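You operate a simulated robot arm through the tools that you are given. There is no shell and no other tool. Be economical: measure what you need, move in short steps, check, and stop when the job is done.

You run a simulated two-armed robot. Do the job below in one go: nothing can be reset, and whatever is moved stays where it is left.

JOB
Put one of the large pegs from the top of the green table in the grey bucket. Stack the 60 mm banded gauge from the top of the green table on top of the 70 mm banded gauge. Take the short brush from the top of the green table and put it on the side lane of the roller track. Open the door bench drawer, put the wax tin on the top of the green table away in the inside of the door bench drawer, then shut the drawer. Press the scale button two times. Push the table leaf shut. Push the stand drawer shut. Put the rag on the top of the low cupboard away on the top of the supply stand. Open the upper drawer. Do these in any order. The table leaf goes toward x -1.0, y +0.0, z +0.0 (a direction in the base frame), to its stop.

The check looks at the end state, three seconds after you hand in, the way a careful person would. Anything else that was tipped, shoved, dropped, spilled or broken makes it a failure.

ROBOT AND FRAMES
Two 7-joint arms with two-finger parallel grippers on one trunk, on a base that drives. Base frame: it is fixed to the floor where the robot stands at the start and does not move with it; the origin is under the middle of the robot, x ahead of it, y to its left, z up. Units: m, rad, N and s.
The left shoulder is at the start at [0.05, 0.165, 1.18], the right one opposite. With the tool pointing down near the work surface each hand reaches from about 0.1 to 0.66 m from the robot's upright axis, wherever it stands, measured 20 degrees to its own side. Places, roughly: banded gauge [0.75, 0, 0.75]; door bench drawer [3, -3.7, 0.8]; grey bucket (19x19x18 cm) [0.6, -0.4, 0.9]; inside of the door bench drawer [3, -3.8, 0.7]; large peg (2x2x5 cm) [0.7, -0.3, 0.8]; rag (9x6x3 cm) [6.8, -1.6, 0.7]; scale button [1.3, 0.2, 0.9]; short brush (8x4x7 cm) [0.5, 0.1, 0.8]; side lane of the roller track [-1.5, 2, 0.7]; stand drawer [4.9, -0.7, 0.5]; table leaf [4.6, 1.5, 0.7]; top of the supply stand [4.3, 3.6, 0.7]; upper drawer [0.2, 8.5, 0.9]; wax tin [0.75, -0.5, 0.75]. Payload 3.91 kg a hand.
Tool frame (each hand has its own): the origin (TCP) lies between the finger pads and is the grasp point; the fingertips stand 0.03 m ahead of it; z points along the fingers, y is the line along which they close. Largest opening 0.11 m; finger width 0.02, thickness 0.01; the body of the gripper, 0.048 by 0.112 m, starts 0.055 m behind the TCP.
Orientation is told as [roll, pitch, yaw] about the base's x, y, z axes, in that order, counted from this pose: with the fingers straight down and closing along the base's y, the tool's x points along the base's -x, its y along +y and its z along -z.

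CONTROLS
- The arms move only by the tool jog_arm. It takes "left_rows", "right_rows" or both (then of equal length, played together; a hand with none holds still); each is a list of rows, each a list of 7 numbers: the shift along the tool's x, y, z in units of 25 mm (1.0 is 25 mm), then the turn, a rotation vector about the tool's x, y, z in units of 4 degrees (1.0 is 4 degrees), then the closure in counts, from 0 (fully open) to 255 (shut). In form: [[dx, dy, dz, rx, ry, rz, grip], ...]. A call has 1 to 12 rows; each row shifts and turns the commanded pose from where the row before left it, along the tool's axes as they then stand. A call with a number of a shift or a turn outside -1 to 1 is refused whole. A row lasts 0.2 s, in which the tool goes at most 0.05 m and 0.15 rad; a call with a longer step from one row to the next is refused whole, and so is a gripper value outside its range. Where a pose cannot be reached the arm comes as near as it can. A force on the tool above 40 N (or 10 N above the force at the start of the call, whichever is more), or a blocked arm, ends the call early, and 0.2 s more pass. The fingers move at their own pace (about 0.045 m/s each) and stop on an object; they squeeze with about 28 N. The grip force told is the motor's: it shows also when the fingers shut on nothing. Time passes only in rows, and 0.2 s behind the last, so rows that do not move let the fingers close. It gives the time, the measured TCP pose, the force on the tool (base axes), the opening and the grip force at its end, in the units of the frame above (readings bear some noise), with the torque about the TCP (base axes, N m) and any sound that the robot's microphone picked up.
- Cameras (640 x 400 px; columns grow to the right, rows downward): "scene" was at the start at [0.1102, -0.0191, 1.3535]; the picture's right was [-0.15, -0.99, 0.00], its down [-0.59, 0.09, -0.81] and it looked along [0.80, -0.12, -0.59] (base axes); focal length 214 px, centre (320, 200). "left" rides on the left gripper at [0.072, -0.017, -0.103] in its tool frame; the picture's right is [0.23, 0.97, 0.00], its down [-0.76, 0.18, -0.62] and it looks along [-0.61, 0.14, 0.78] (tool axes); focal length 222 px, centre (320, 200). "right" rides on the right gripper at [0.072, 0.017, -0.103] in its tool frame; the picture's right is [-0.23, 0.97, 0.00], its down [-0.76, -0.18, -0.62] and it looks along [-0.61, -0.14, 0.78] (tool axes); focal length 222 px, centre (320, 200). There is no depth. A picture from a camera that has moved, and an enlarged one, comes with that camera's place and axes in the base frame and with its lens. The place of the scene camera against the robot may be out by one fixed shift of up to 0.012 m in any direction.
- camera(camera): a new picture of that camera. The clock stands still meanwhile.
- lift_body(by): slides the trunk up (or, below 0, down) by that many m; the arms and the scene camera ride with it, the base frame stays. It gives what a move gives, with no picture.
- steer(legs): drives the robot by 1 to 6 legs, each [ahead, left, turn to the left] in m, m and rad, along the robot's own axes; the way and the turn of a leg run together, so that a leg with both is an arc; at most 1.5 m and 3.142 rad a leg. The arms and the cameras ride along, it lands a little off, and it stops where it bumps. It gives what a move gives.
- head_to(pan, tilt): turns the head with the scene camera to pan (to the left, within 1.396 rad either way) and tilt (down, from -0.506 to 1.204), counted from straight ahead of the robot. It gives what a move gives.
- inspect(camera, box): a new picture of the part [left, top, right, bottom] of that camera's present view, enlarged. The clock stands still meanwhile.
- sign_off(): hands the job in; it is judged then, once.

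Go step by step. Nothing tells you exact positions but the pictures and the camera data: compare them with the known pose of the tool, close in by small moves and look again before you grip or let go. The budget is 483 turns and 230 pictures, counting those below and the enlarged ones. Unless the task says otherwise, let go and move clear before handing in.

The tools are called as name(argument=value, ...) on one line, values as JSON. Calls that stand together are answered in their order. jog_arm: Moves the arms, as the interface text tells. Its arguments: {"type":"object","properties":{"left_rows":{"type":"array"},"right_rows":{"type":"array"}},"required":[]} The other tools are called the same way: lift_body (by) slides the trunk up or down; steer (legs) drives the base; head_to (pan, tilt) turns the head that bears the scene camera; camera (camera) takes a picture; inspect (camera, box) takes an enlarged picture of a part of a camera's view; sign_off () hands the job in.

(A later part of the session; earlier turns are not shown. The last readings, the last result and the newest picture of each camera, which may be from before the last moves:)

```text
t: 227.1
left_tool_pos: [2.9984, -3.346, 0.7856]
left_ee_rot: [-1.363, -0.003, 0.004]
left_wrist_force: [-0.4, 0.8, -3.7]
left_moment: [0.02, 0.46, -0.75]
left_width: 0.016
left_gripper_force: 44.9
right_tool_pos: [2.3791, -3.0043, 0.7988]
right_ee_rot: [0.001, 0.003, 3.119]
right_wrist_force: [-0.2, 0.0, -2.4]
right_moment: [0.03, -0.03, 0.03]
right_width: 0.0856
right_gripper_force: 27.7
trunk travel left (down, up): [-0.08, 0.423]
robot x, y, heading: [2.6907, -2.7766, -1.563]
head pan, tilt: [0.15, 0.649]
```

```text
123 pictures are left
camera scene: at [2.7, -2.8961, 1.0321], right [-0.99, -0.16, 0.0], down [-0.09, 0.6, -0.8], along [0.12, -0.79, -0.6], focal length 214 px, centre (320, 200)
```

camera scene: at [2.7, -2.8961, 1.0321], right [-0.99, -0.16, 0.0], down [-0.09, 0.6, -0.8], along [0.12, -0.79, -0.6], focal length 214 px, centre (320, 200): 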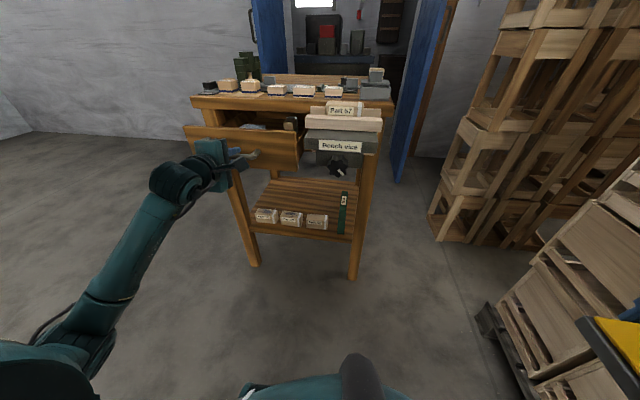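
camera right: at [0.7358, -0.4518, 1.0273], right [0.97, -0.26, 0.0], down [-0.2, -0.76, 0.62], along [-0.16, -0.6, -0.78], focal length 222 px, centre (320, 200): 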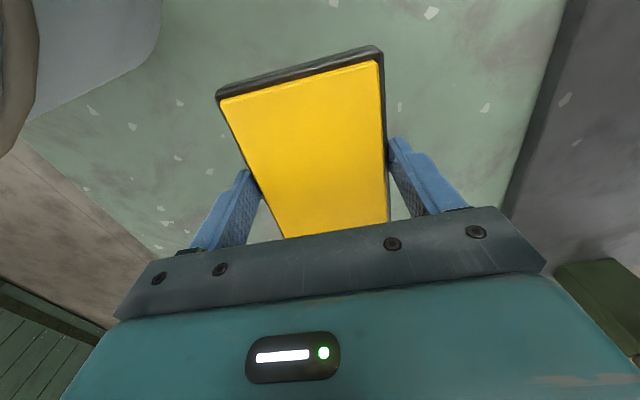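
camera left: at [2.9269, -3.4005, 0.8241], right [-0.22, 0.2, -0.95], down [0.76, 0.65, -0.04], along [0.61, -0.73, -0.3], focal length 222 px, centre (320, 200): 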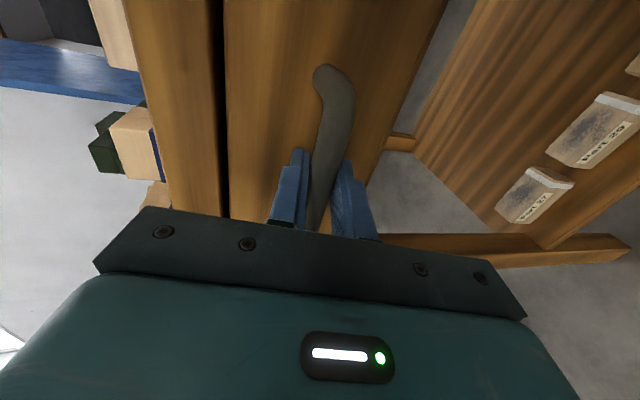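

steer(legs=[[-0.1, 0.0, 0.0]])

lift_body(by=0.0)

camera(camera="scene")

```text
t: 228.3
left_tool_pos: [2.9999, -3.2466, 0.7857]
left_ee_rot: [-1.363, -0.002, 0.005]
left_wrist_force: [9.4, 2.1, -1.4]
left_moment: [0.03, 0.37, -0.34]
left_width: 0.0155
left_gripper_force: 44.6
right_tool_pos: [2.3796, -2.9013, 0.7989]
right_ee_rot: [0.001, 0.0, 3.118]
right_wrist_force: [-0.7, -0.1, -2.7]
right_moment: [-0.03, -0.01, -0.04]
right_width: 0.0853
right_gripper_force: 28.0
trunk travel left (down, up): [-0.08, 0.423]
robot x, y, heading: [2.6892, -2.6735, -1.562]
head pan, tilt: [0.15, 0.649]
```

```text
t: 228.8
left_tool_pos: [2.9994, -3.2456, 0.7857]
left_ee_rot: [-1.362, -0.005, 0.006]
left_wrist_force: [3.6, -0.6, -0.5]
left_moment: [0.0, 0.41, -0.76]
left_width: 0.0159
left_gripper_force: 45.3
right_tool_pos: [2.3781, -2.9018, 0.7985]
right_ee_rot: [0.0, 0.002, 3.118]
right_wrist_force: [-0.3, 0.7, -3.4]
right_moment: [-0.03, -0.03, 0.02]
right_width: 0.0857
right_gripper_force: 27.7
trunk travel left (down, up): [-0.08, 0.423]
robot x, y, heading: [2.6908, -2.6758, -1.557]
head pan, tilt: [0.15, 0.649]
```

```text
122 pictures are left
camera scene: at [2.6994, -2.795, 1.0322], right [-0.99, -0.16, 0.0], down [-0.09, 0.6, -0.8], along [0.12, -0.79, -0.6], focal length 214 px, centre (320, 200)
```

scene: 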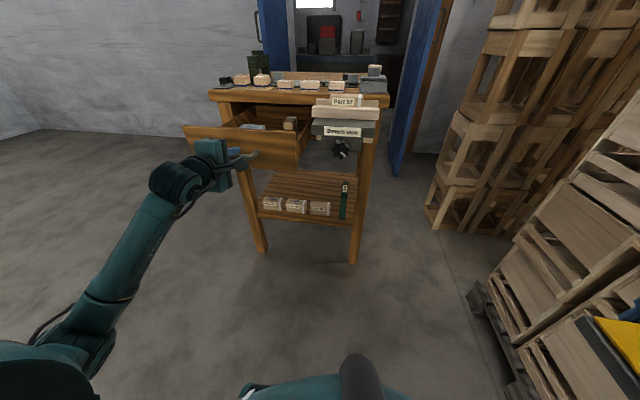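

Drawer is open by 0.25 m. I release the handle and back away.

jog_arm(left_rows=[[0, 0, 0, 0, 0, 0, 150], [0, 0, 0, 0, 0, 0, 60], [0, 0, 0, 0, 0, 0, 60], [0, 0, 0, 0, 0, 0, 60]])

steer(legs=[[-0.25, 0.0, 0.0]])

lift_body(by=0.34)

camera(camera="scene")

```text
t: 229.8
left_tool_pos: [2.9986, -3.2457, 0.7867]
left_ee_rot: [-1.363, -0.003, 0.005]
left_wrist_force: [-0.3, 0.1, 0.0]
left_moment: [0.02, 0.04, -0.01]
left_width: 0.084
left_gripper_force: 0.1
right_tool_pos: [2.3772, -2.9037, 0.798]
right_ee_rot: [0.002, 0.006, 3.119]
right_wrist_force: [-0.7, -0.4, -2.3]
right_moment: [0.0, -0.03, 0.0]
right_width: 0.0856
right_gripper_force: 28.3
trunk travel left (down, up): [-0.08, 0.423]
robot x, y, heading: [2.6901, -2.6753, -1.566]
head pan, tilt: [0.15, 0.649]
```

```text
t: 231.6
left_tool_pos: [2.9971, -2.999, 0.7866]
left_ee_rot: [-1.362, -0.004, 0.005]
left_wrist_force: [0.4, 0.2, 0.7]
left_moment: [0.0, -0.01, 0.0]
left_width: 0.0844
left_gripper_force: 0.1
right_tool_pos: [2.3765, -2.6561, 0.7985]
right_ee_rot: [0.002, 0.004, 3.117]
right_wrist_force: [0.3, 0.0, -3.4]
right_moment: [-0.04, -0.06, 0.03]
right_width: 0.0857
right_gripper_force: 28.1
trunk travel left (down, up): [-0.08, 0.423]
robot x, y, heading: [2.6913, -2.4308, -1.566]
head pan, tilt: [0.15, 0.649]
```

```text
t: 234.9
left_tool_pos: [2.9978, -2.9985, 1.1264]
left_ee_rot: [-1.363, -0.003, 0.004]
left_wrist_force: [0.7, 0.5, -0.1]
left_moment: [-0.03, 0.0, 0.01]
left_width: 0.084
left_gripper_force: 0.1
right_tool_pos: [2.3769, -2.6554, 1.1377]
right_ee_rot: [0.003, 0.004, 3.121]
right_wrist_force: [0.5, 0.4, -2.2]
right_moment: [0.0, -0.05, 0.01]
right_width: 0.0857
right_gripper_force: 27.9
trunk travel left (down, up): [-0.42, 0.083]
robot x, y, heading: [2.6879, -2.431, -1.561]
head pan, tilt: [0.15, 0.649]
```

```text
121 pictures are left
camera scene: at [2.6974, -2.5479, 1.3721], right [-0.99, -0.16, 0.0], down [-0.09, 0.6, -0.8], along [0.12, -0.79, -0.6], focal length 214 px, centre (320, 200)
```

scene: 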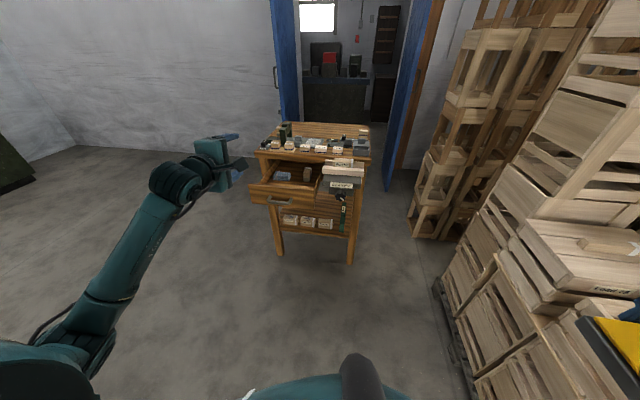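

inspect(camera="scene", box=[230, 140, 390, 240])

```text
4.00 times, centred on (310, 190) of scene
camera zoom: at [2.6974, -2.5479, 1.3721], right [-0.99, -0.16, 0.0], down [-0.09, 0.6, -0.8], along [0.12, -0.79, -0.6], focal length 858 px, centre (360, 240)
```

zoom: 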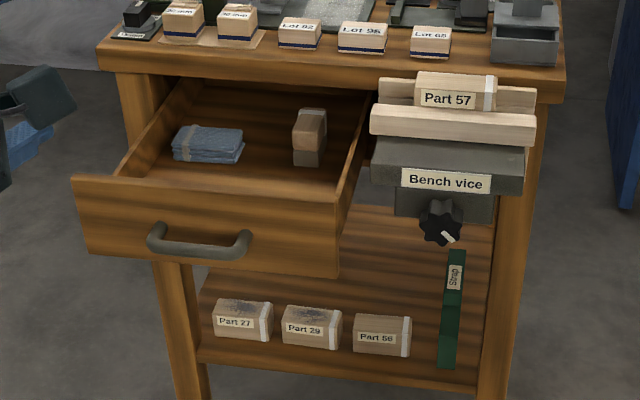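

Drawer interior: cloth and a wood piece at the rear, free space in front at y≈-3.33…-3.48. I reposition so the right hand with the tin comes over it.

steer(legs=[[0, 0.58, 0], [0.48, 0, 0]])

head_to(pan=-0.4, tilt=0.75)

camera(camera="scene")

```text
t: 240.7
left_tool_pos: [3.591, -3.4676, 1.1267]
left_ee_rot: [-1.364, -0.004, 0.016]
left_wrist_force: [-0.1, -0.7, 0.1]
left_moment: [0.0, -0.01, 0.0]
left_width: 0.0841
left_gripper_force: 0.1
right_tool_pos: [2.9666, -3.1308, 1.1383]
right_ee_rot: [-0.001, 0.002, 3.128]
right_wrist_force: [-1.1, -0.6, -2.6]
right_moment: [0.01, 0.0, 0.02]
right_width: 0.0856
right_gripper_force: 28.1
trunk travel left (down, up): [-0.42, 0.083]
robot x, y, heading: [3.2806, -2.9034, -1.56]
head pan, tilt: [0.15, 0.649]
```

```text
t: 241.6
left_tool_pos: [3.5905, -3.4679, 1.1262]
left_ee_rot: [-1.364, -0.003, 0.016]
left_wrist_force: [0.6, -0.1, -0.1]
left_moment: [0.02, -0.02, -0.03]
left_width: 0.0843
left_gripper_force: 0.2
right_tool_pos: [2.9669, -3.1299, 1.1375]
right_ee_rot: [0.001, 0.003, 3.13]
right_wrist_force: [0.2, 0.2, -3.2]
right_moment: [0.01, -0.04, 0.01]
right_width: 0.0857
right_gripper_force: 27.5
trunk travel left (down, up): [-0.42, 0.083]
robot x, y, heading: [3.278, -2.8987, -1.556]
head pan, tilt: [-0.4, 0.75]
```

```text
119 pictures are left
camera scene: at [3.2412, -3.0107, 1.3636], right [-0.93, 0.37, 0.0], down [0.25, 0.63, -0.73], along [-0.27, -0.68, -0.68], focal length 214 px, centre (320, 200)
```

scene: 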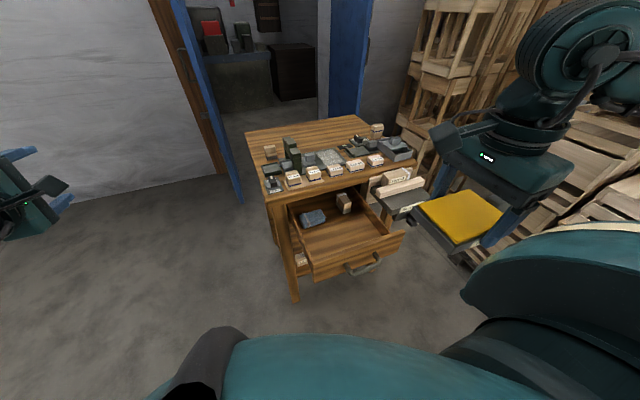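

jog_arm(right_rows=[[0.13, 0.945, 0, 0, 0, 0, 255], [0.13, 0.945, 0, 0, 0, 0, 255], [0.13, 0.945, 0, 0, 0, 0, 255], [0.13, 0.945, 0, 0, 0, 0, 255], [0.13, 0.945, 0, 0, 0, 0, 255], [0.13, 0.945, 0, 0, 0, 0, 255], [0.13, 0.945, 0, 0, 0, 0, 255], [0.13, 0.945, 0, 0, 0, 0, 255], [0.13, 0.945, 0, 0, 0, 0, 255], [0.13, 0.945, 0, 0, 0, 0, 255], [0.13, 0.945, 0, 0, 0, 0, 255]])

lift_body(by=-0.2)

camera(camera="scene")

camera(camera="right")

```text
t: 244.0
left_tool_pos: [3.5915, -3.468, 1.1274]
left_ee_rot: [-1.364, -0.003, 0.013]
left_wrist_force: [1.5, -0.8, -0.1]
left_moment: [-0.01, 0.01, 0.02]
left_width: 0.0841
left_gripper_force: 0.1
right_tool_pos: [2.9993, -3.39, 1.1375]
right_ee_rot: [0.0, 0.002, 3.129]
right_wrist_force: [0.6, -0.3, -3.2]
right_moment: [-0.04, -0.02, 0.03]
right_width: 0.0853
right_gripper_force: 28.0
trunk travel left (down, up): [-0.42, 0.083]
robot x, y, heading: [3.2777, -2.8993, -1.554]
head pan, tilt: [-0.4, 0.75]
```

```text
t: 246.2
left_tool_pos: [3.5913, -3.4666, 0.9269]
left_ee_rot: [-1.363, -0.004, 0.017]
left_wrist_force: [0.5, -0.4, -0.1]
left_moment: [0.02, 0.04, -0.02]
left_width: 0.0843
left_gripper_force: 0.1
right_tool_pos: [2.9981, -3.3882, 0.9384]
right_ee_rot: [0.001, 0.003, 3.13]
right_wrist_force: [0.4, -0.3, -2.6]
right_moment: [0.0, -0.06, 0.01]
right_width: 0.0854
right_gripper_force: 28.3
trunk travel left (down, up): [-0.22, 0.283]
robot x, y, heading: [3.281, -2.9011, -1.551]
head pan, tilt: [-0.4, 0.75]
```

```text
118 pictures are left
camera scene: at [3.2412, -3.0107, 1.1636], right [-0.93, 0.37, 0.0], down [0.26, 0.63, -0.73], along [-0.27, -0.68, -0.68], focal length 214 px, centre (320, 200)
```

scene: 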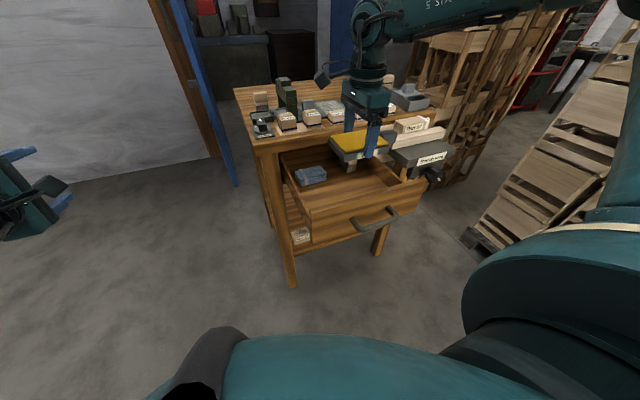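

```text
117 pictures are left
camera right: at [3.0717, -3.4066, 1.0428], right [-0.24, -0.97, 0.0], down [-0.76, 0.19, 0.62], along [-0.6, 0.15, -0.78], focal length 222 px, centre (320, 200)
```

right: 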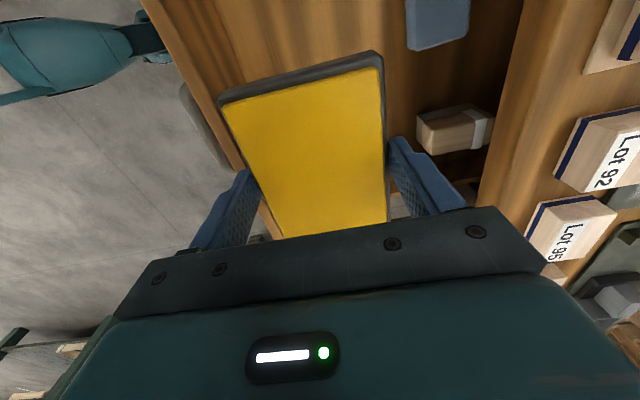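

Alignment over the free drawer area is good. I descend into the drawer.

jog_arm(right_rows=[[0, 0, 0.9, 0, 0, 0, 255], [0, 0, 0.9, 0, 0, 0, 255], [0, 0, 0.9, 0, 0, 0, 255], [0, 0, 0.9, 0, 0, 0, 255], [0, 0, 0.9, 0, 0, 0, 255], [0, 0, 0.5, 0, 0, 0, 255]])

camera(camera="right")

inspect(camera="scene", box=[240, 90, 460, 230])

```text
t: 247.6
left_tool_pos: [3.5909, -3.467, 0.9259]
left_ee_rot: [-1.363, -0.002, 0.014]
left_wrist_force: [0.1, -0.6, 0.2]
left_moment: [-0.01, 0.03, 0.03]
left_width: 0.0845
left_gripper_force: 0.1
right_tool_pos: [2.9974, -3.39, 0.8127]
right_ee_rot: [-0.001, 0.003, 3.128]
right_wrist_force: [0.6, 0.3, -3.5]
right_moment: [0.01, -0.02, 0.01]
right_width: 0.0859
right_gripper_force: 28.7
trunk travel left (down, up): [-0.22, 0.283]
robot x, y, heading: [3.2798, -2.8986, -1.553]
head pan, tilt: [-0.4, 0.75]
```

```text
116 pictures are left
camera right: at [3.0707, -3.4073, 0.9174], right [-0.24, -0.97, 0.0], down [-0.76, 0.19, 0.62], along [-0.6, 0.15, -0.78], focal length 222 px, centre (320, 200)
```

right: 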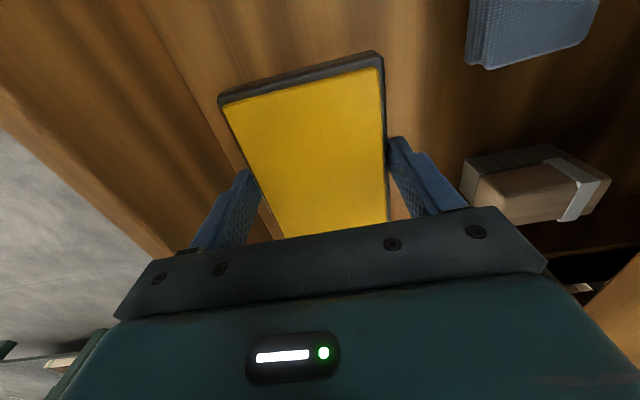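

```text
2.86 times, centred on (350, 160) of scene
camera zoom: at [3.2412, -3.0108, 1.1636], right [-0.93, 0.37, 0.0], down [0.26, 0.63, -0.73], along [-0.27, -0.68, -0.68], focal length 613 px, centre (234, 314)
```

zoom: 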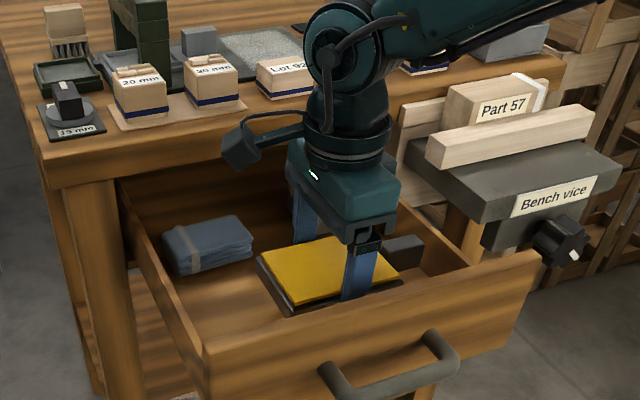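

jog_arm(right_rows=[[0, 0, 0.3, 0, 0, 0, 255], [0, 0, 0.3, 0, 0, 0, 255], [0, 0, 0.2, 0, 0, 0, 255], [0, 0, 0.2, 0, 0, 0, 255], [0, 0, 0.2, 0, 0, 0, 255], [0, 0, 0.2, 0, 0, 0, 255]])

inspect(camera="scene", box=[240, 90, 460, 230])

```text
t: 249.0
left_tool_pos: [3.5903, -3.4664, 0.9265]
left_ee_rot: [-1.362, -0.004, 0.016]
left_wrist_force: [1.2, -0.3, -0.4]
left_moment: [-0.03, 0.0, 0.04]
left_width: 0.0842
left_gripper_force: 0.0
right_tool_pos: [2.9983, -3.3877, 0.7792]
right_ee_rot: [0.002, 0.003, 3.127]
right_wrist_force: [-0.3, 0.2, -2.9]
right_moment: [-0.01, -0.03, 0.03]
right_width: 0.0858
right_gripper_force: 27.8
trunk travel left (down, up): [-0.22, 0.283]
robot x, y, heading: [3.2766, -2.901, -1.552]
head pan, tilt: [-0.4, 0.75]
```

```text
2.86 times, centred on (350, 160) of scene
camera zoom: at [3.2412, -3.0108, 1.1636], right [-0.93, 0.37, 0.0], down [0.26, 0.63, -0.73], along [-0.27, -0.68, -0.68], focal length 613 px, centre (234, 314)
```

zoom: 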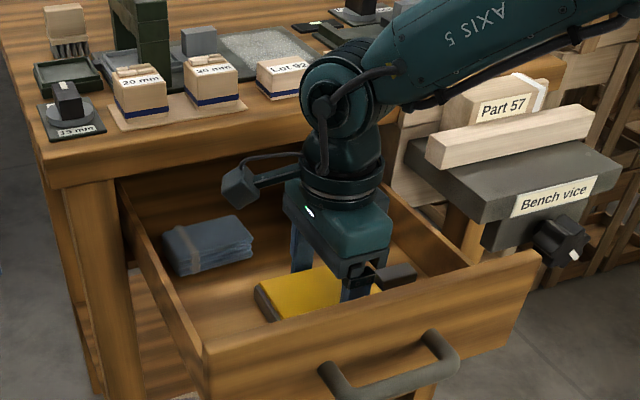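

jog_arm(right_rows=[[0, 0, 0.2, 0, 0, 0, 255], [0, 0, 0.2, 0, 0, 0, 255], [0, 0, 0.2, 0, 0, 0, 255], [0, 0, 0.2, 0, 0, 0, 255], [0, 0, 0.2, 0, 0, 0, 255]])

camera(camera="right")

```text
t: 249.8
left_tool_pos: [3.5916, -3.4668, 0.9261]
left_ee_rot: [-1.364, -0.003, 0.015]
left_wrist_force: [-1.0, -0.4, 0.4]
left_moment: [0.01, 0.02, -0.01]
left_width: 0.0842
left_gripper_force: 0.0
right_tool_pos: [2.9996, -3.3919, 0.7702]
right_ee_rot: [0.011, 0.003, 3.129]
right_wrist_force: [-2.2, -2.2, 16.3]
right_moment: [0.92, 0.09, 0.04]
right_width: 0.0857
right_gripper_force: 28.0
trunk travel left (down, up): [-0.22, 0.283]
robot x, y, heading: [3.2788, -2.8997, -1.553]
head pan, tilt: [-0.4, 0.75]
stopped in row 4 (right hand): the force on the tool passed its limit (the readings are from after the stop); the commanded pose is now the measured one
```

```text
113 pictures are left
camera right: at [3.0728, -3.4085, 0.8748], right [-0.24, -0.97, 0.01], down [-0.76, 0.2, 0.62], along [-0.6, 0.14, -0.79], focal length 222 px, centre (320, 200)
```

right: 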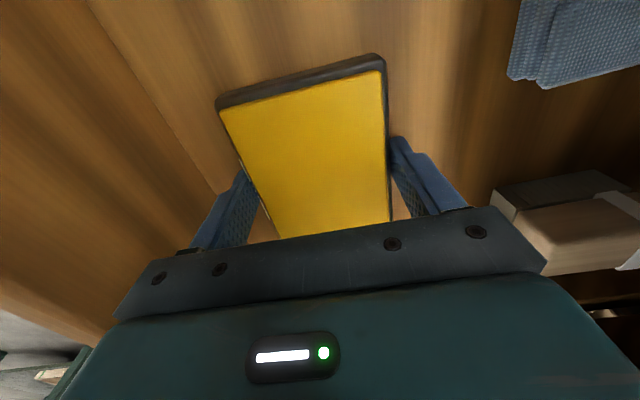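

The gripper body likely touched the drawer front's rim. I raise a little, shift 18 mm deeper and continue down.

jog_arm(right_rows=[[0, 0, -0.4, 0, 0, 0, 255], [0, 0.7, 0, 0, 0, 0, 255], [0, 0, 0.2, 0, 0, 0, 255], [0, 0, 0.2, 0, 0, 0, 255], [0, 0, 0.15, 0, 0, 0, 255], [0, 0, 0.15, 0, 0, 0, 255]])

camera(camera="right")

```text
t: 251.1
left_tool_pos: [3.5906, -3.4675, 0.9266]
left_ee_rot: [-1.364, -0.004, 0.013]
left_wrist_force: [0.7, -0.2, 0.4]
left_moment: [0.0, 0.04, 0.01]
left_width: 0.0841
left_gripper_force: 0.1
right_tool_pos: [2.9996, -3.4138, 0.7705]
right_ee_rot: [0.024, 0.001, 3.128]
right_wrist_force: [-1.8, -1.6, 17.6]
right_moment: [0.99, 0.09, 0.07]
right_width: 0.0856
right_gripper_force: 27.8
trunk travel left (down, up): [-0.22, 0.283]
robot x, y, heading: [3.2776, -2.9013, -1.555]
head pan, tilt: [-0.4, 0.75]
stopped in row 6 (right hand): the force on the tool passed its limit (the readings are from after the stop); the commanded pose is now the measured one
```

```text
112 pictures are left
camera right: at [3.0717, -3.4288, 0.8754], right [-0.24, -0.97, 0.02], down [-0.76, 0.2, 0.62], along [-0.6, 0.13, -0.79], focal length 222 px, centre (320, 200)
```

right: 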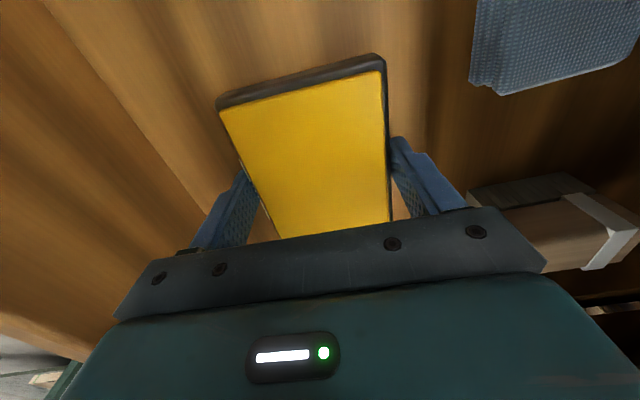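

Contact is with the drawer floor. I ease off and release, opening only slightly.

jog_arm(right_rows=[[0, 0, -0.12, 0, 0, 0, 255], [0, 0, 0, 0, 0, 0, 45], [0, 0, 0, 0, 0, 0, 30], [0, 0, 0, 0, 0, 0, 25], [0, 0, -0.3, 0, 0, 0, 20], [0, 0, -0.6, 0, 0, 0, 20], [0, 0, -1, 0, 0, 0, 20], [0, 0, -1, 0, 0, 0, 20], [0, 0, -1, 0, 0, 0, 20], [0, 0, -1, 0, 0, 0, 20]])

camera(camera="right")

camera(camera="scene")

```text
t: 253.3
left_tool_pos: [3.5908, -3.4674, 0.926]
left_ee_rot: [-1.363, -0.002, 0.012]
left_wrist_force: [-0.4, -0.1, 0.4]
left_moment: [0.0, 0.02, -0.02]
left_width: 0.084
left_gripper_force: 0.1
right_tool_pos: [2.9979, -3.4117, 0.8947]
right_ee_rot: [0.017, 0.002, 3.129]
right_wrist_force: [0.5, 0.4, 0.5]
right_moment: [0.0, 0.03, -0.01]
right_width: 0.101
right_gripper_force: 0.1
trunk travel left (down, up): [-0.22, 0.283]
robot x, y, heading: [3.2787, -2.8984, -1.558]
head pan, tilt: [-0.4, 0.75]
```

```text
111 pictures are left
camera right: at [3.071, -3.4284, 0.9987], right [-0.24, -0.97, 0.02], down [-0.76, 0.2, 0.62], along [-0.6, 0.14, -0.79], focal length 222 px, centre (320, 200)
```

right: 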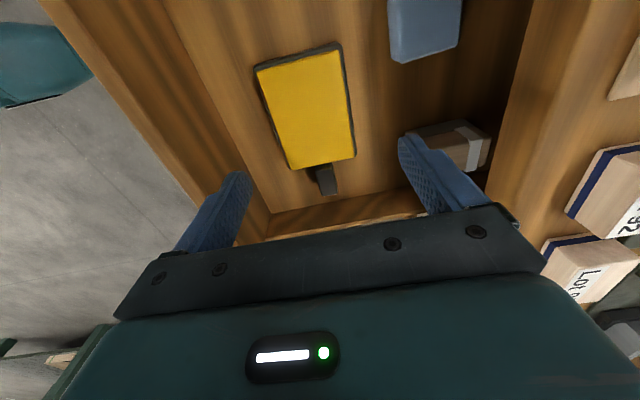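

```text
110 pictures are left
camera scene: at [3.241, -3.0105, 1.1636], right [-0.93, 0.37, 0.0], down [0.26, 0.63, -0.73], along [-0.27, -0.68, -0.68], focal length 214 px, centre (320, 200)
```

scene: 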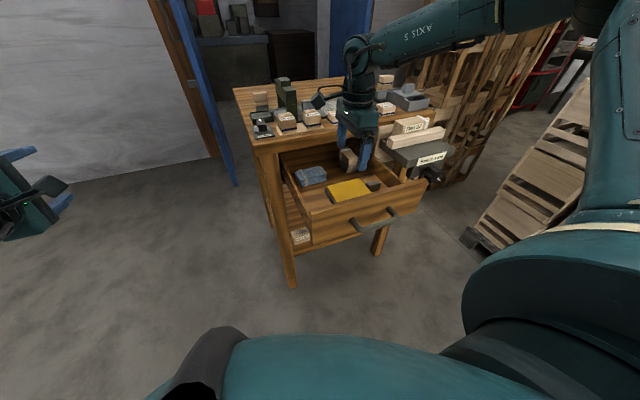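

The tin lies flat in the drawer. I raise and retract the right hand, then reposition to push the drawer shut with the left fist.

jog_arm(right_rows=[[0, 0, -1, 0, 0, 0, 20], [0, 0, -1, 0, 0, 0, 20], [0, 0, -1, 0, 0, 0, 20], [0, 0, -1, 0, 0, 0, 20], [0, -1, 0, 0, 0, 0, 20], [0, -1, 0, 0, 0, 0, 20], [0, -1, 0, 0, 0, 0, 20], [0, -1, 0, 0, 0, 0, 20], [0, -1, 0, 0, 0, 0, 20], [0, -1, 0, 0, 0, 0, 20], [0, -1, 0, 0, 0, 0, 20], [0, -1, 0, 0, 0, 0, 20]], left_rows=[[0, 0, 0, 0, 0, 0, 255], [0, 0, 0, 0, 0, 0, 255], [0, 0, 0, 0, 0, 0, 255], [0, 0, 0, 0, 0, 0, 255], [0, 0, 0, 0, 0, 0, 255], [0, 0, 0, 0, 0, 0, 255], [0, 0, 0, 0, 0, 0, 255], [0, 0, 0, 0, 0, 0, 255], [0, 0, 0, 0, 0, 0, 255], [0, 0, 0, 0, 0, 0, 255], [0, 0, 0, 0, 0, 0, 255], [0, 0, 0, 0, 0, 0, 255]])

steer(legs=[[-0.42, 0, -0.015], [0, -0.5, 0]])

lift_body(by=-0.14)

head_to(pan=0.2, tilt=0.6)

camera(camera="scene")

```text
t: 255.9
left_tool_pos: [3.5904, -3.467, 0.9259]
left_ee_rot: [-1.364, -0.004, 0.015]
left_wrist_force: [0.3, -0.1, 0.1]
left_moment: [0.03, -0.01, -0.03]
left_width: 0.0001
left_gripper_force: 28.3
right_tool_pos: [3.0021, -3.2078, 0.9897]
right_ee_rot: [0.018, 0.001, 3.126]
right_wrist_force: [0.4, -0.1, 1.2]
right_moment: [0.04, 0.0, -0.02]
right_width: 0.101
right_gripper_force: 0.0
trunk travel left (down, up): [-0.22, 0.283]
robot x, y, heading: [3.2761, -2.8973, -1.553]
head pan, tilt: [-0.4, 0.75]
```

```text
t: 261.0
left_tool_pos: [3.0796, -3.0646, 0.9263]
left_ee_rot: [-1.362, -0.002, 0.004]
left_wrist_force: [0.3, 0.8, 0.6]
left_moment: [-0.03, -0.02, -0.03]
left_width: 0.0
left_gripper_force: 28.4
right_tool_pos: [2.4929, -2.7988, 0.9912]
right_ee_rot: [0.017, 0.002, 3.117]
right_wrist_force: [-0.1, 0.6, -0.4]
right_moment: [0.03, 0.0, 0.0]
right_width: 0.1014
right_gripper_force: 0.0
trunk travel left (down, up): [-0.22, 0.283]
robot x, y, heading: [2.7758, -2.4919, -1.563]
head pan, tilt: [-0.4, 0.75]
```

```text
t: 262.7
left_tool_pos: [3.0802, -3.0646, 0.7869]
left_ee_rot: [-1.362, -0.003, 0.004]
left_wrist_force: [-0.8, -0.2, -0.8]
left_moment: [0.01, 0.0, -0.02]
left_width: 0.0
left_gripper_force: 27.8
right_tool_pos: [2.4953, -2.799, 0.8515]
right_ee_rot: [0.017, 0.003, 3.116]
right_wrist_force: [0.7, -0.3, -0.8]
right_moment: [0.0, -0.02, 0.01]
right_width: 0.1014
right_gripper_force: 0.0
trunk travel left (down, up): [-0.08, 0.423]
robot x, y, heading: [2.7727, -2.4918, -1.561]
head pan, tilt: [-0.4, 0.75]
```

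```text
t: 263.7
left_tool_pos: [3.0794, -3.0639, 0.7865]
left_ee_rot: [-1.364, -0.003, 0.003]
left_wrist_force: [0.5, 0.0, -0.7]
left_moment: [0.04, 0.0, 0.02]
left_width: 0.0
left_gripper_force: 27.7
right_tool_pos: [2.4944, -2.7985, 0.851]
right_ee_rot: [0.017, 0.001, 3.117]
right_wrist_force: [-0.5, -0.2, -0.1]
right_moment: [0.04, -0.01, 0.01]
right_width: 0.1015
right_gripper_force: 0.1
trunk travel left (down, up): [-0.08, 0.423]
robot x, y, heading: [2.7719, -2.4905, -1.567]
head pan, tilt: [0.201, 0.6]
```

```text
109 pictures are left
camera scene: at [2.7849, -2.6141, 1.0365], right [-0.98, -0.2, 0.0], down [-0.11, 0.55, -0.82], along [0.17, -0.81, -0.57], focal length 214 px, centre (320, 200)
```

scene: 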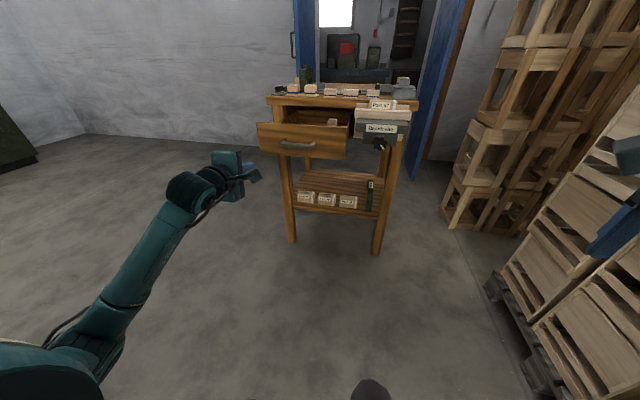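

Aligned left of the handle. I drive forward to push the drawer shut.

steer(legs=[[0.3, 0, 0]])

camera(camera="scene")

```text
t: 265.7
left_tool_pos: [3.0776, -3.3653, 0.7863]
left_ee_rot: [-1.364, -0.003, 0.0]
left_wrist_force: [-1.0, -0.3, 0.3]
left_moment: [0.01, 0.03, -0.02]
left_width: 0.0001
left_gripper_force: 27.7
right_tool_pos: [2.4939, -3.0982, 0.8511]
right_ee_rot: [0.018, 0.002, 3.114]
right_wrist_force: [-0.1, -0.6, -1.0]
right_moment: [0.03, -0.03, 0.0]
right_width: 0.1014
right_gripper_force: 0.0
trunk travel left (down, up): [-0.08, 0.423]
robot x, y, heading: [2.7688, -2.7899, -1.567]
head pan, tilt: [0.201, 0.6]
```

```text
108 pictures are left
camera scene: at [2.7856, -2.9143, 1.0365], right [-0.98, -0.2, 0.0], down [-0.11, 0.55, -0.83], along [0.17, -0.81, -0.56], focal length 214 px, centre (320, 200)
```

scene: 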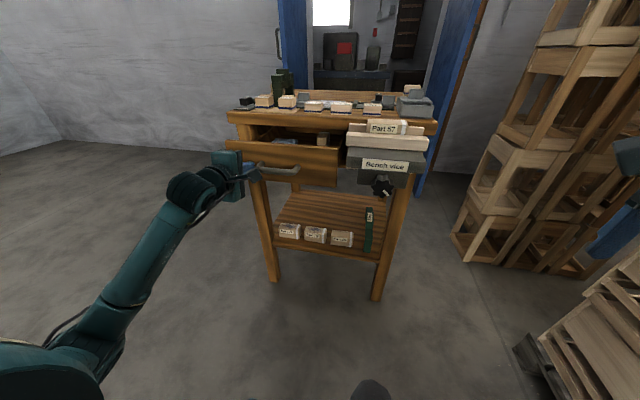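

steer(legs=[[0.15, 0, 0]])

inspect(camera="scene", box=[200, 60, 440, 210])

```text
t: 267.2
left_tool_pos: [3.0772, -3.5096, 0.7849]
left_ee_rot: [-1.357, -0.006, 0.0]
left_wrist_force: [0.1, 4.4, 1.1]
left_moment: [-0.04, 0.02, 0.03]
left_width: 0.0
left_gripper_force: 28.0
right_tool_pos: [2.4933, -3.2448, 0.8504]
right_ee_rot: [0.014, 0.001, 3.111]
right_wrist_force: [-0.1, 0.2, 0.5]
right_moment: [0.01, -0.03, -0.03]
right_width: 0.1014
right_gripper_force: 0.2
trunk travel left (down, up): [-0.08, 0.423]
robot x, y, heading: [2.7749, -2.9433, -1.569]
head pan, tilt: [0.201, 0.6]
stopped in leg 1: the force on the tool passed its limit (the readings are from after the stop); the commanded pose is now the measured one
```

```text
2.67 times, centred on (320, 135) of scene
camera zoom: at [2.7856, -3.061, 1.0366], right [-0.98, -0.2, 0.0], down [-0.11, 0.55, -0.83], along [0.17, -0.81, -0.56], focal length 572 px, centre (320, 373)
```

zoom: 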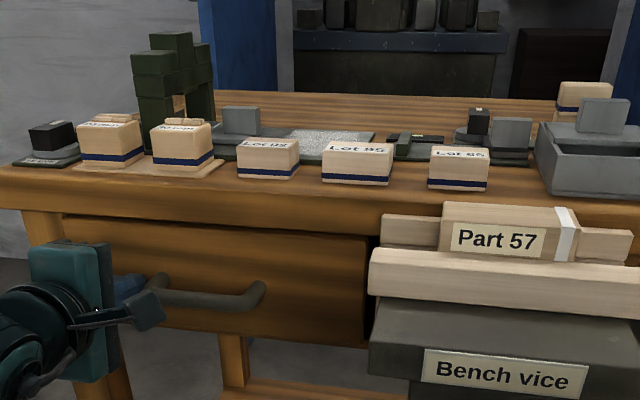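

The drawer hit its stop and looks flush. I back away, raise the trunk and look toward the stand drawer near [4.9,-0.7].

steer(legs=[[-0.6, 0, 0]])

lift_body(by=0.34)

camera(camera="scene")

steer(legs=[[0, 0, 2.0]])

head_to(pan=0.0, tilt=0.35)

camera(camera="scene")

```text
t: 270.6
left_tool_pos: [3.0734, -2.9103, 0.7839]
left_ee_rot: [-1.354, -0.005, -0.015]
left_wrist_force: [-0.2, 0.5, 0.0]
left_moment: [0.02, 0.01, 0.01]
left_width: 0.0001
left_gripper_force: 28.0
right_tool_pos: [2.4929, -2.6357, 0.8513]
right_ee_rot: [0.016, 0.003, 3.098]
right_wrist_force: [-0.2, 0.0, 0.0]
right_moment: [0.0, 0.02, 0.01]
right_width: 0.1017
right_gripper_force: 0.0
trunk travel left (down, up): [-0.08, 0.423]
robot x, y, heading: [2.777, -2.3355, -1.582]
head pan, tilt: [0.201, 0.6]
```

```text
t: 273.9
left_tool_pos: [3.0734, -2.9101, 1.1231]
left_ee_rot: [-1.355, -0.005, -0.015]
left_wrist_force: [-0.2, -0.3, 0.0]
left_moment: [-0.01, 0.02, 0.0]
left_width: 0.0
left_gripper_force: 28.8
right_tool_pos: [2.4926, -2.6356, 1.1902]
right_ee_rot: [0.016, 0.001, 3.097]
right_wrist_force: [0.4, -0.3, 0.2]
right_moment: [0.0, -0.01, -0.03]
right_width: 0.1017
right_gripper_force: 0.0
trunk travel left (down, up): [-0.42, 0.083]
robot x, y, heading: [2.777, -2.3356, -1.585]
head pan, tilt: [0.201, 0.6]
```

```text
106 pictures are left
camera scene: at [2.7877, -2.4569, 1.3764], right [-0.98, -0.19, 0.0], down [-0.11, 0.56, -0.83], along [0.15, -0.81, -0.56], focal length 214 px, centre (320, 200)
```

scene: 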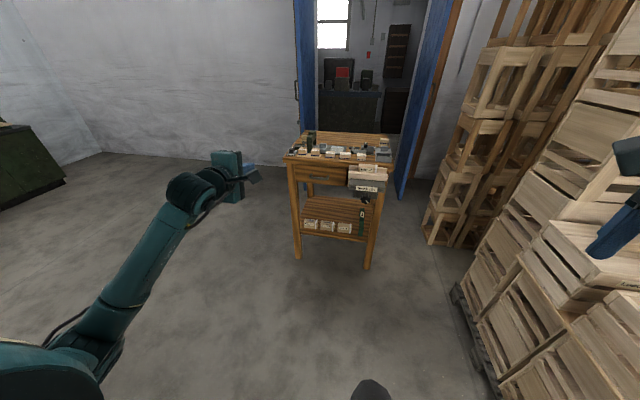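

```text
t: 279.1
left_tool_pos: [3.1667, -1.8193, 1.1252]
left_ee_rot: [-1.355, -0.005, 2.002]
left_wrist_force: [0.2, 0.4, 0.4]
left_moment: [-0.01, -0.01, 0.0]
left_width: 0.0001
left_gripper_force: 28.0
right_tool_pos: [3.1708, -2.4609, 1.19]
right_ee_rot: [0.016, 0.002, -1.168]
right_wrist_force: [1.4, -0.1, -0.2]
right_moment: [0.01, -0.01, 0.0]
right_width: 0.1013
right_gripper_force: 0.2
trunk travel left (down, up): [-0.42, 0.083]
robot x, y, heading: [2.7785, -2.3342, 0.432]
head pan, tilt: [0.201, 0.6]
```

```text
t: 279.9
left_tool_pos: [3.1684, -1.8197, 1.1235]
left_ee_rot: [-1.353, -0.003, 2.002]
left_wrist_force: [0.1, 0.3, 0.3]
left_moment: [-0.02, 0.0, -0.01]
left_width: 0.0
left_gripper_force: 27.3
right_tool_pos: [3.1714, -2.4604, 1.1911]
right_ee_rot: [0.016, 0.002, -1.169]
right_wrist_force: [-0.5, 0.4, -0.3]
right_moment: [0.0, 0.01, -0.03]
right_width: 0.101
right_gripper_force: 0.1
trunk travel left (down, up): [-0.42, 0.083]
robot x, y, heading: [2.7786, -2.3381, 0.437]
head pan, tilt: [0.0, 0.351]
```

```text
105 pictures are left
camera scene: at [2.8827, -2.2891, 1.3992], right [0.42, -0.91, 0.0], down [-0.31, -0.14, -0.94], along [0.85, 0.4, -0.34], focal length 214 px, centre (320, 200)
```

scene: 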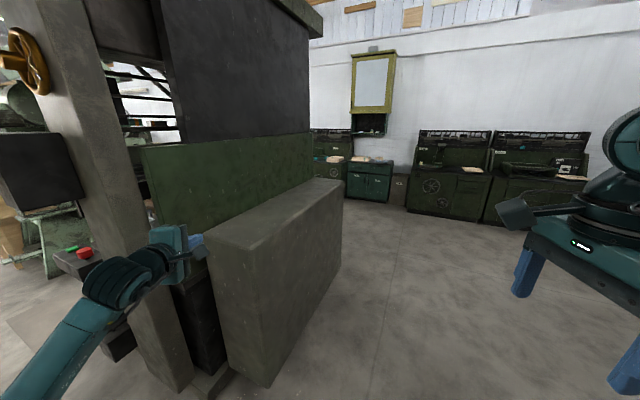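

The low cupboard with the rag is by the far wall; the stand must be behind the machine on the left. I turn straight and drive along.

steer(legs=[[0, 0, -0.43], [1.5, -0.05, 0], [0.2, 0, 0.6]])

camera(camera="scene")

```text
refused: leg 2 is longer than a leg can be; nothing moved
```

```text
104 pictures are left
camera scene: at [2.8827, -2.2891, 1.3992], right [0.42, -0.91, 0.0], down [-0.31, -0.14, -0.94], along [0.85, 0.4, -0.34], focal length 214 px, centre (320, 200)
```

scene: 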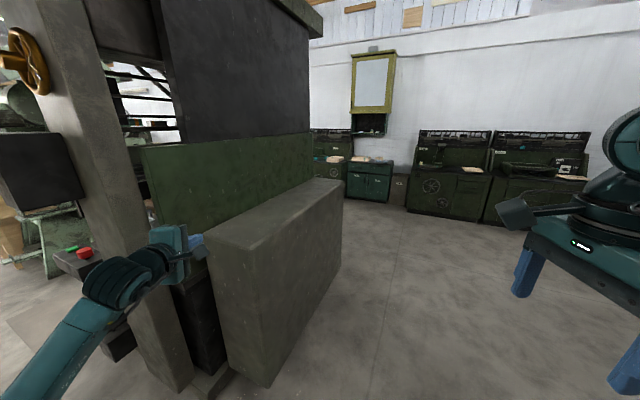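

steer(legs=[[0, 0, -0.43], [1.45, -0.05, 0], [0.2, 0, 0.8]])

camera(camera="scene")

```text
t: 290.6
left_tool_pos: [4.6021, -1.6879, 1.1237]
left_ee_rot: [-1.354, -0.006, 2.367]
left_wrist_force: [-0.5, 0.1, 0.2]
left_moment: [-0.02, -0.01, 0.0]
left_width: 0.0002
left_gripper_force: 27.6
right_tool_pos: [4.8341, -2.2851, 1.1912]
right_ee_rot: [0.016, 0.001, -0.803]
right_wrist_force: [-0.1, -0.4, -0.3]
right_moment: [-0.01, -0.05, -0.03]
right_width: 0.1012
right_gripper_force: 0.1
trunk travel left (down, up): [-0.42, 0.083]
robot x, y, heading: [4.4236, -2.3089, 0.791]
head pan, tilt: [0.0, 0.351]
```

```text
103 pictures are left
camera scene: at [4.5015, -2.226, 1.3992], right [0.72, -0.7, 0.0], down [-0.24, -0.25, -0.94], along [0.66, 0.67, -0.34], focal length 214 px, centre (320, 200)
```

scene: 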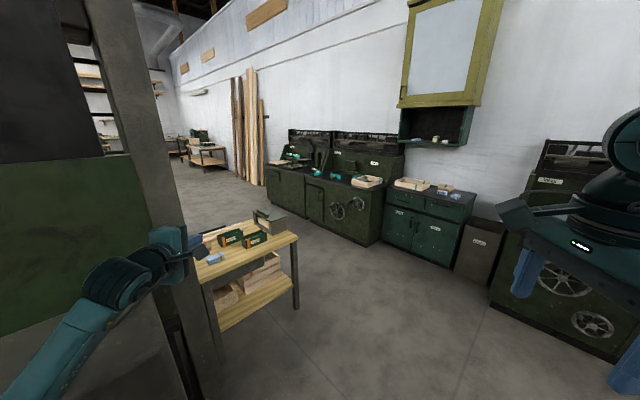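

inspect(camera="scene", box=[170, 190, 330, 340])

inspect(camera="scene", box=[360, 160, 500, 270])

```text
2.67 times, centred on (250, 265) of scene
camera zoom: at [4.5015, -2.226, 1.3992], right [0.72, -0.7, 0.0], down [-0.24, -0.25, -0.94], along [0.66, 0.67, -0.34], focal length 572 px, centre (507, 27)
```

zoom: 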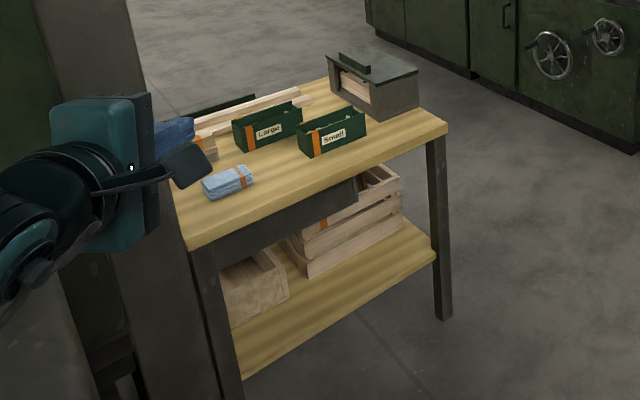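

```text
3.64 times, centred on (430, 215) of scene
camera zoom: at [4.5015, -2.226, 1.3992], right [0.72, -0.7, 0.0], down [-0.24, -0.25, -0.94], along [0.66, 0.67, -0.34], focal length 780 px, centre (-80, 146)
```

zoom: 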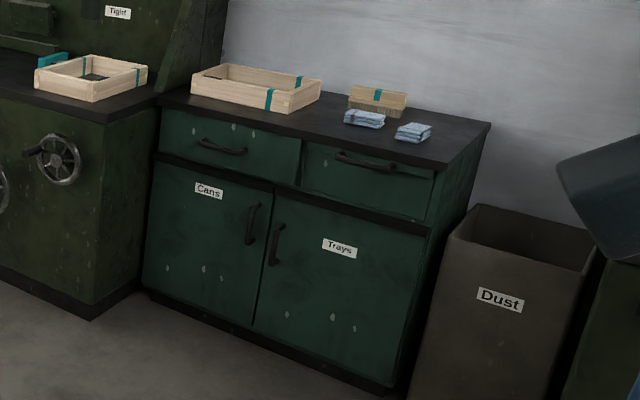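

Two folded rags lie on the low cupboard; I'll look closer. First I turn the left hand back to pointing down.

jog_arm(left_rows=[[0, 0, 0, -1, 0, 0, 0], [0, 0, 0, -1, 0, 0, 0], [0, 0, 0, -1, 0, 0, 0], [0, 0, 0, -1, 0, 0, 0], [0, 0, 0, -1, 0, 0, 0], [0, 0, 0, -1, 0, 0, 0], [0, 0, 0, -1, 0, 0, 0], [0, 0, 0, -1, 0, 0, 0], [0, 0, 0, -1, 0, 0, 0], [0, 0, 0, -1, 0, 0, 0]])

jog_arm(left_rows=[[0, 0, 0, -1, 0, 0, 0], [0, 0, 0, -1, 0, 0, 0], [0, 0, 0, -1, 0, 0, 0], [0, 0, 0, -1, 0, 0, 0], [0, 0, 0, -1, 0, 0, 0], [0, 0, 0, -1, 0, 0, 0], [0, 0, 0, -1, 0, 0, 0], [0, 0, 0, -1, 0, 0, 0], [0, 0, 0, -1, 0, 0, 0], [0, 0.8, -0.5, -0.4, 0, 0, 0], [0, 1, -1, 0, 0, 0, 0], [0, 1, -1, 0, 0, 0, 0]])

steer(legs=[[0, 0, -0.791], [1.0, 0, 0], [0.4, 0.6, 0]])

camera(camera="scene")

```text
t: 292.8
left_tool_pos: [4.6029, -1.6869, 1.1229]
left_ee_rot: [-0.655, -0.004, 2.366]
left_wrist_force: [0.0, 0.1, 0.4]
left_moment: [-0.01, -0.01, -0.01]
left_width: 0.11
left_gripper_force: 0.1
right_tool_pos: [4.8352, -2.2849, 1.1915]
right_ee_rot: [0.015, 0.003, -0.804]
right_wrist_force: [-0.3, 0.5, -0.4]
right_moment: [-0.01, -0.03, -0.01]
right_width: 0.1014
right_gripper_force: 0.1
trunk travel left (down, up): [-0.42, 0.083]
robot x, y, heading: [4.4241, -2.3059, 0.804]
head pan, tilt: [0.0, 0.351]
```

```text
t: 295.4
left_tool_pos: [4.5541, -1.7414, 1.1877]
left_ee_rot: [0.001, -0.006, 2.366]
left_wrist_force: [-0.6, 0.5, -0.3]
left_moment: [-0.01, -0.01, -0.03]
left_width: 0.1098
left_gripper_force: 0.1
right_tool_pos: [4.8341, -2.2869, 1.1921]
right_ee_rot: [0.018, 0.003, -0.804]
right_wrist_force: [-0.4, 0.3, -0.8]
right_moment: [0.04, -0.04, 0.02]
right_width: 0.1014
right_gripper_force: 0.0
trunk travel left (down, up): [-0.42, 0.083]
robot x, y, heading: [4.4181, -2.3101, 0.801]
head pan, tilt: [0.0, 0.351]
```

```text
t: 306.1
left_tool_pos: [6.3131, -1.4178, 1.1863]
left_ee_rot: [0.0, -0.006, 1.56]
left_wrist_force: [0.1, 0.8, 0.4]
left_moment: [-0.03, 0.0, -0.02]
left_width: 0.11
left_gripper_force: 0.1
right_tool_pos: [6.1119, -1.9953, 1.1895]
right_ee_rot: [0.015, 0.001, -1.61]
right_wrist_force: [0.1, 0.4, -0.3]
right_moment: [-0.01, 0.0, 0.02]
right_width: 0.1015
right_gripper_force: 0.0
trunk travel left (down, up): [-0.42, 0.083]
robot x, y, heading: [5.8074, -1.717, -0.01]
head pan, tilt: [0.0, 0.351]
```

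```text
100 pictures are left
camera scene: at [5.9271, -1.7205, 1.3992], right [-0.01, -1.0, 0.0], down [-0.34, 0.0, -0.94], along [0.94, -0.01, -0.34], focal length 214 px, centre (320, 200)
```

scene: 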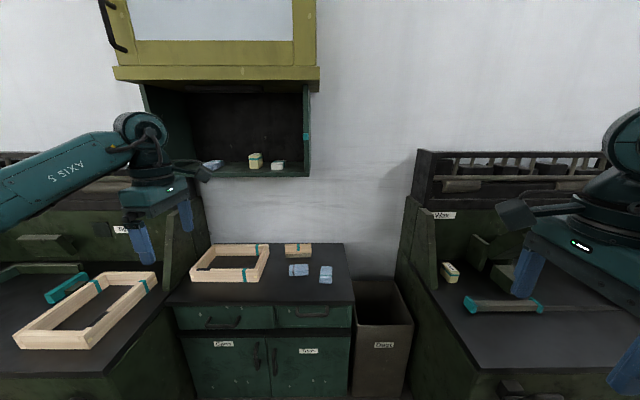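

inspect(camera="scene", box=[250, 230, 370, 310])

```text
5.00 times, centred on (310, 270) of scene
camera zoom: at [5.9271, -1.7205, 1.3992], right [-0.01, -1.0, 0.0], down [-0.34, 0.0, -0.94], along [0.94, -0.01, -0.34], focal length 1072 px, centre (370, -150)
```

zoom: 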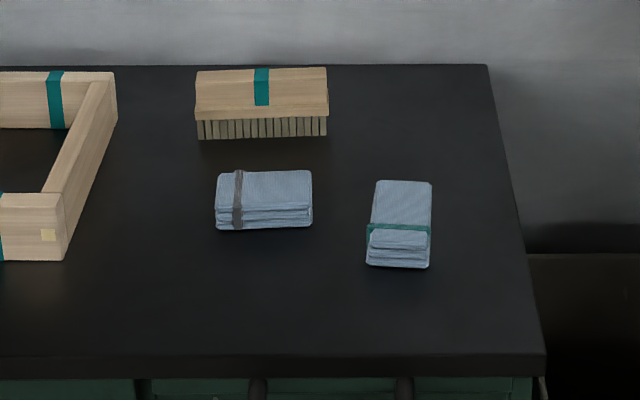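

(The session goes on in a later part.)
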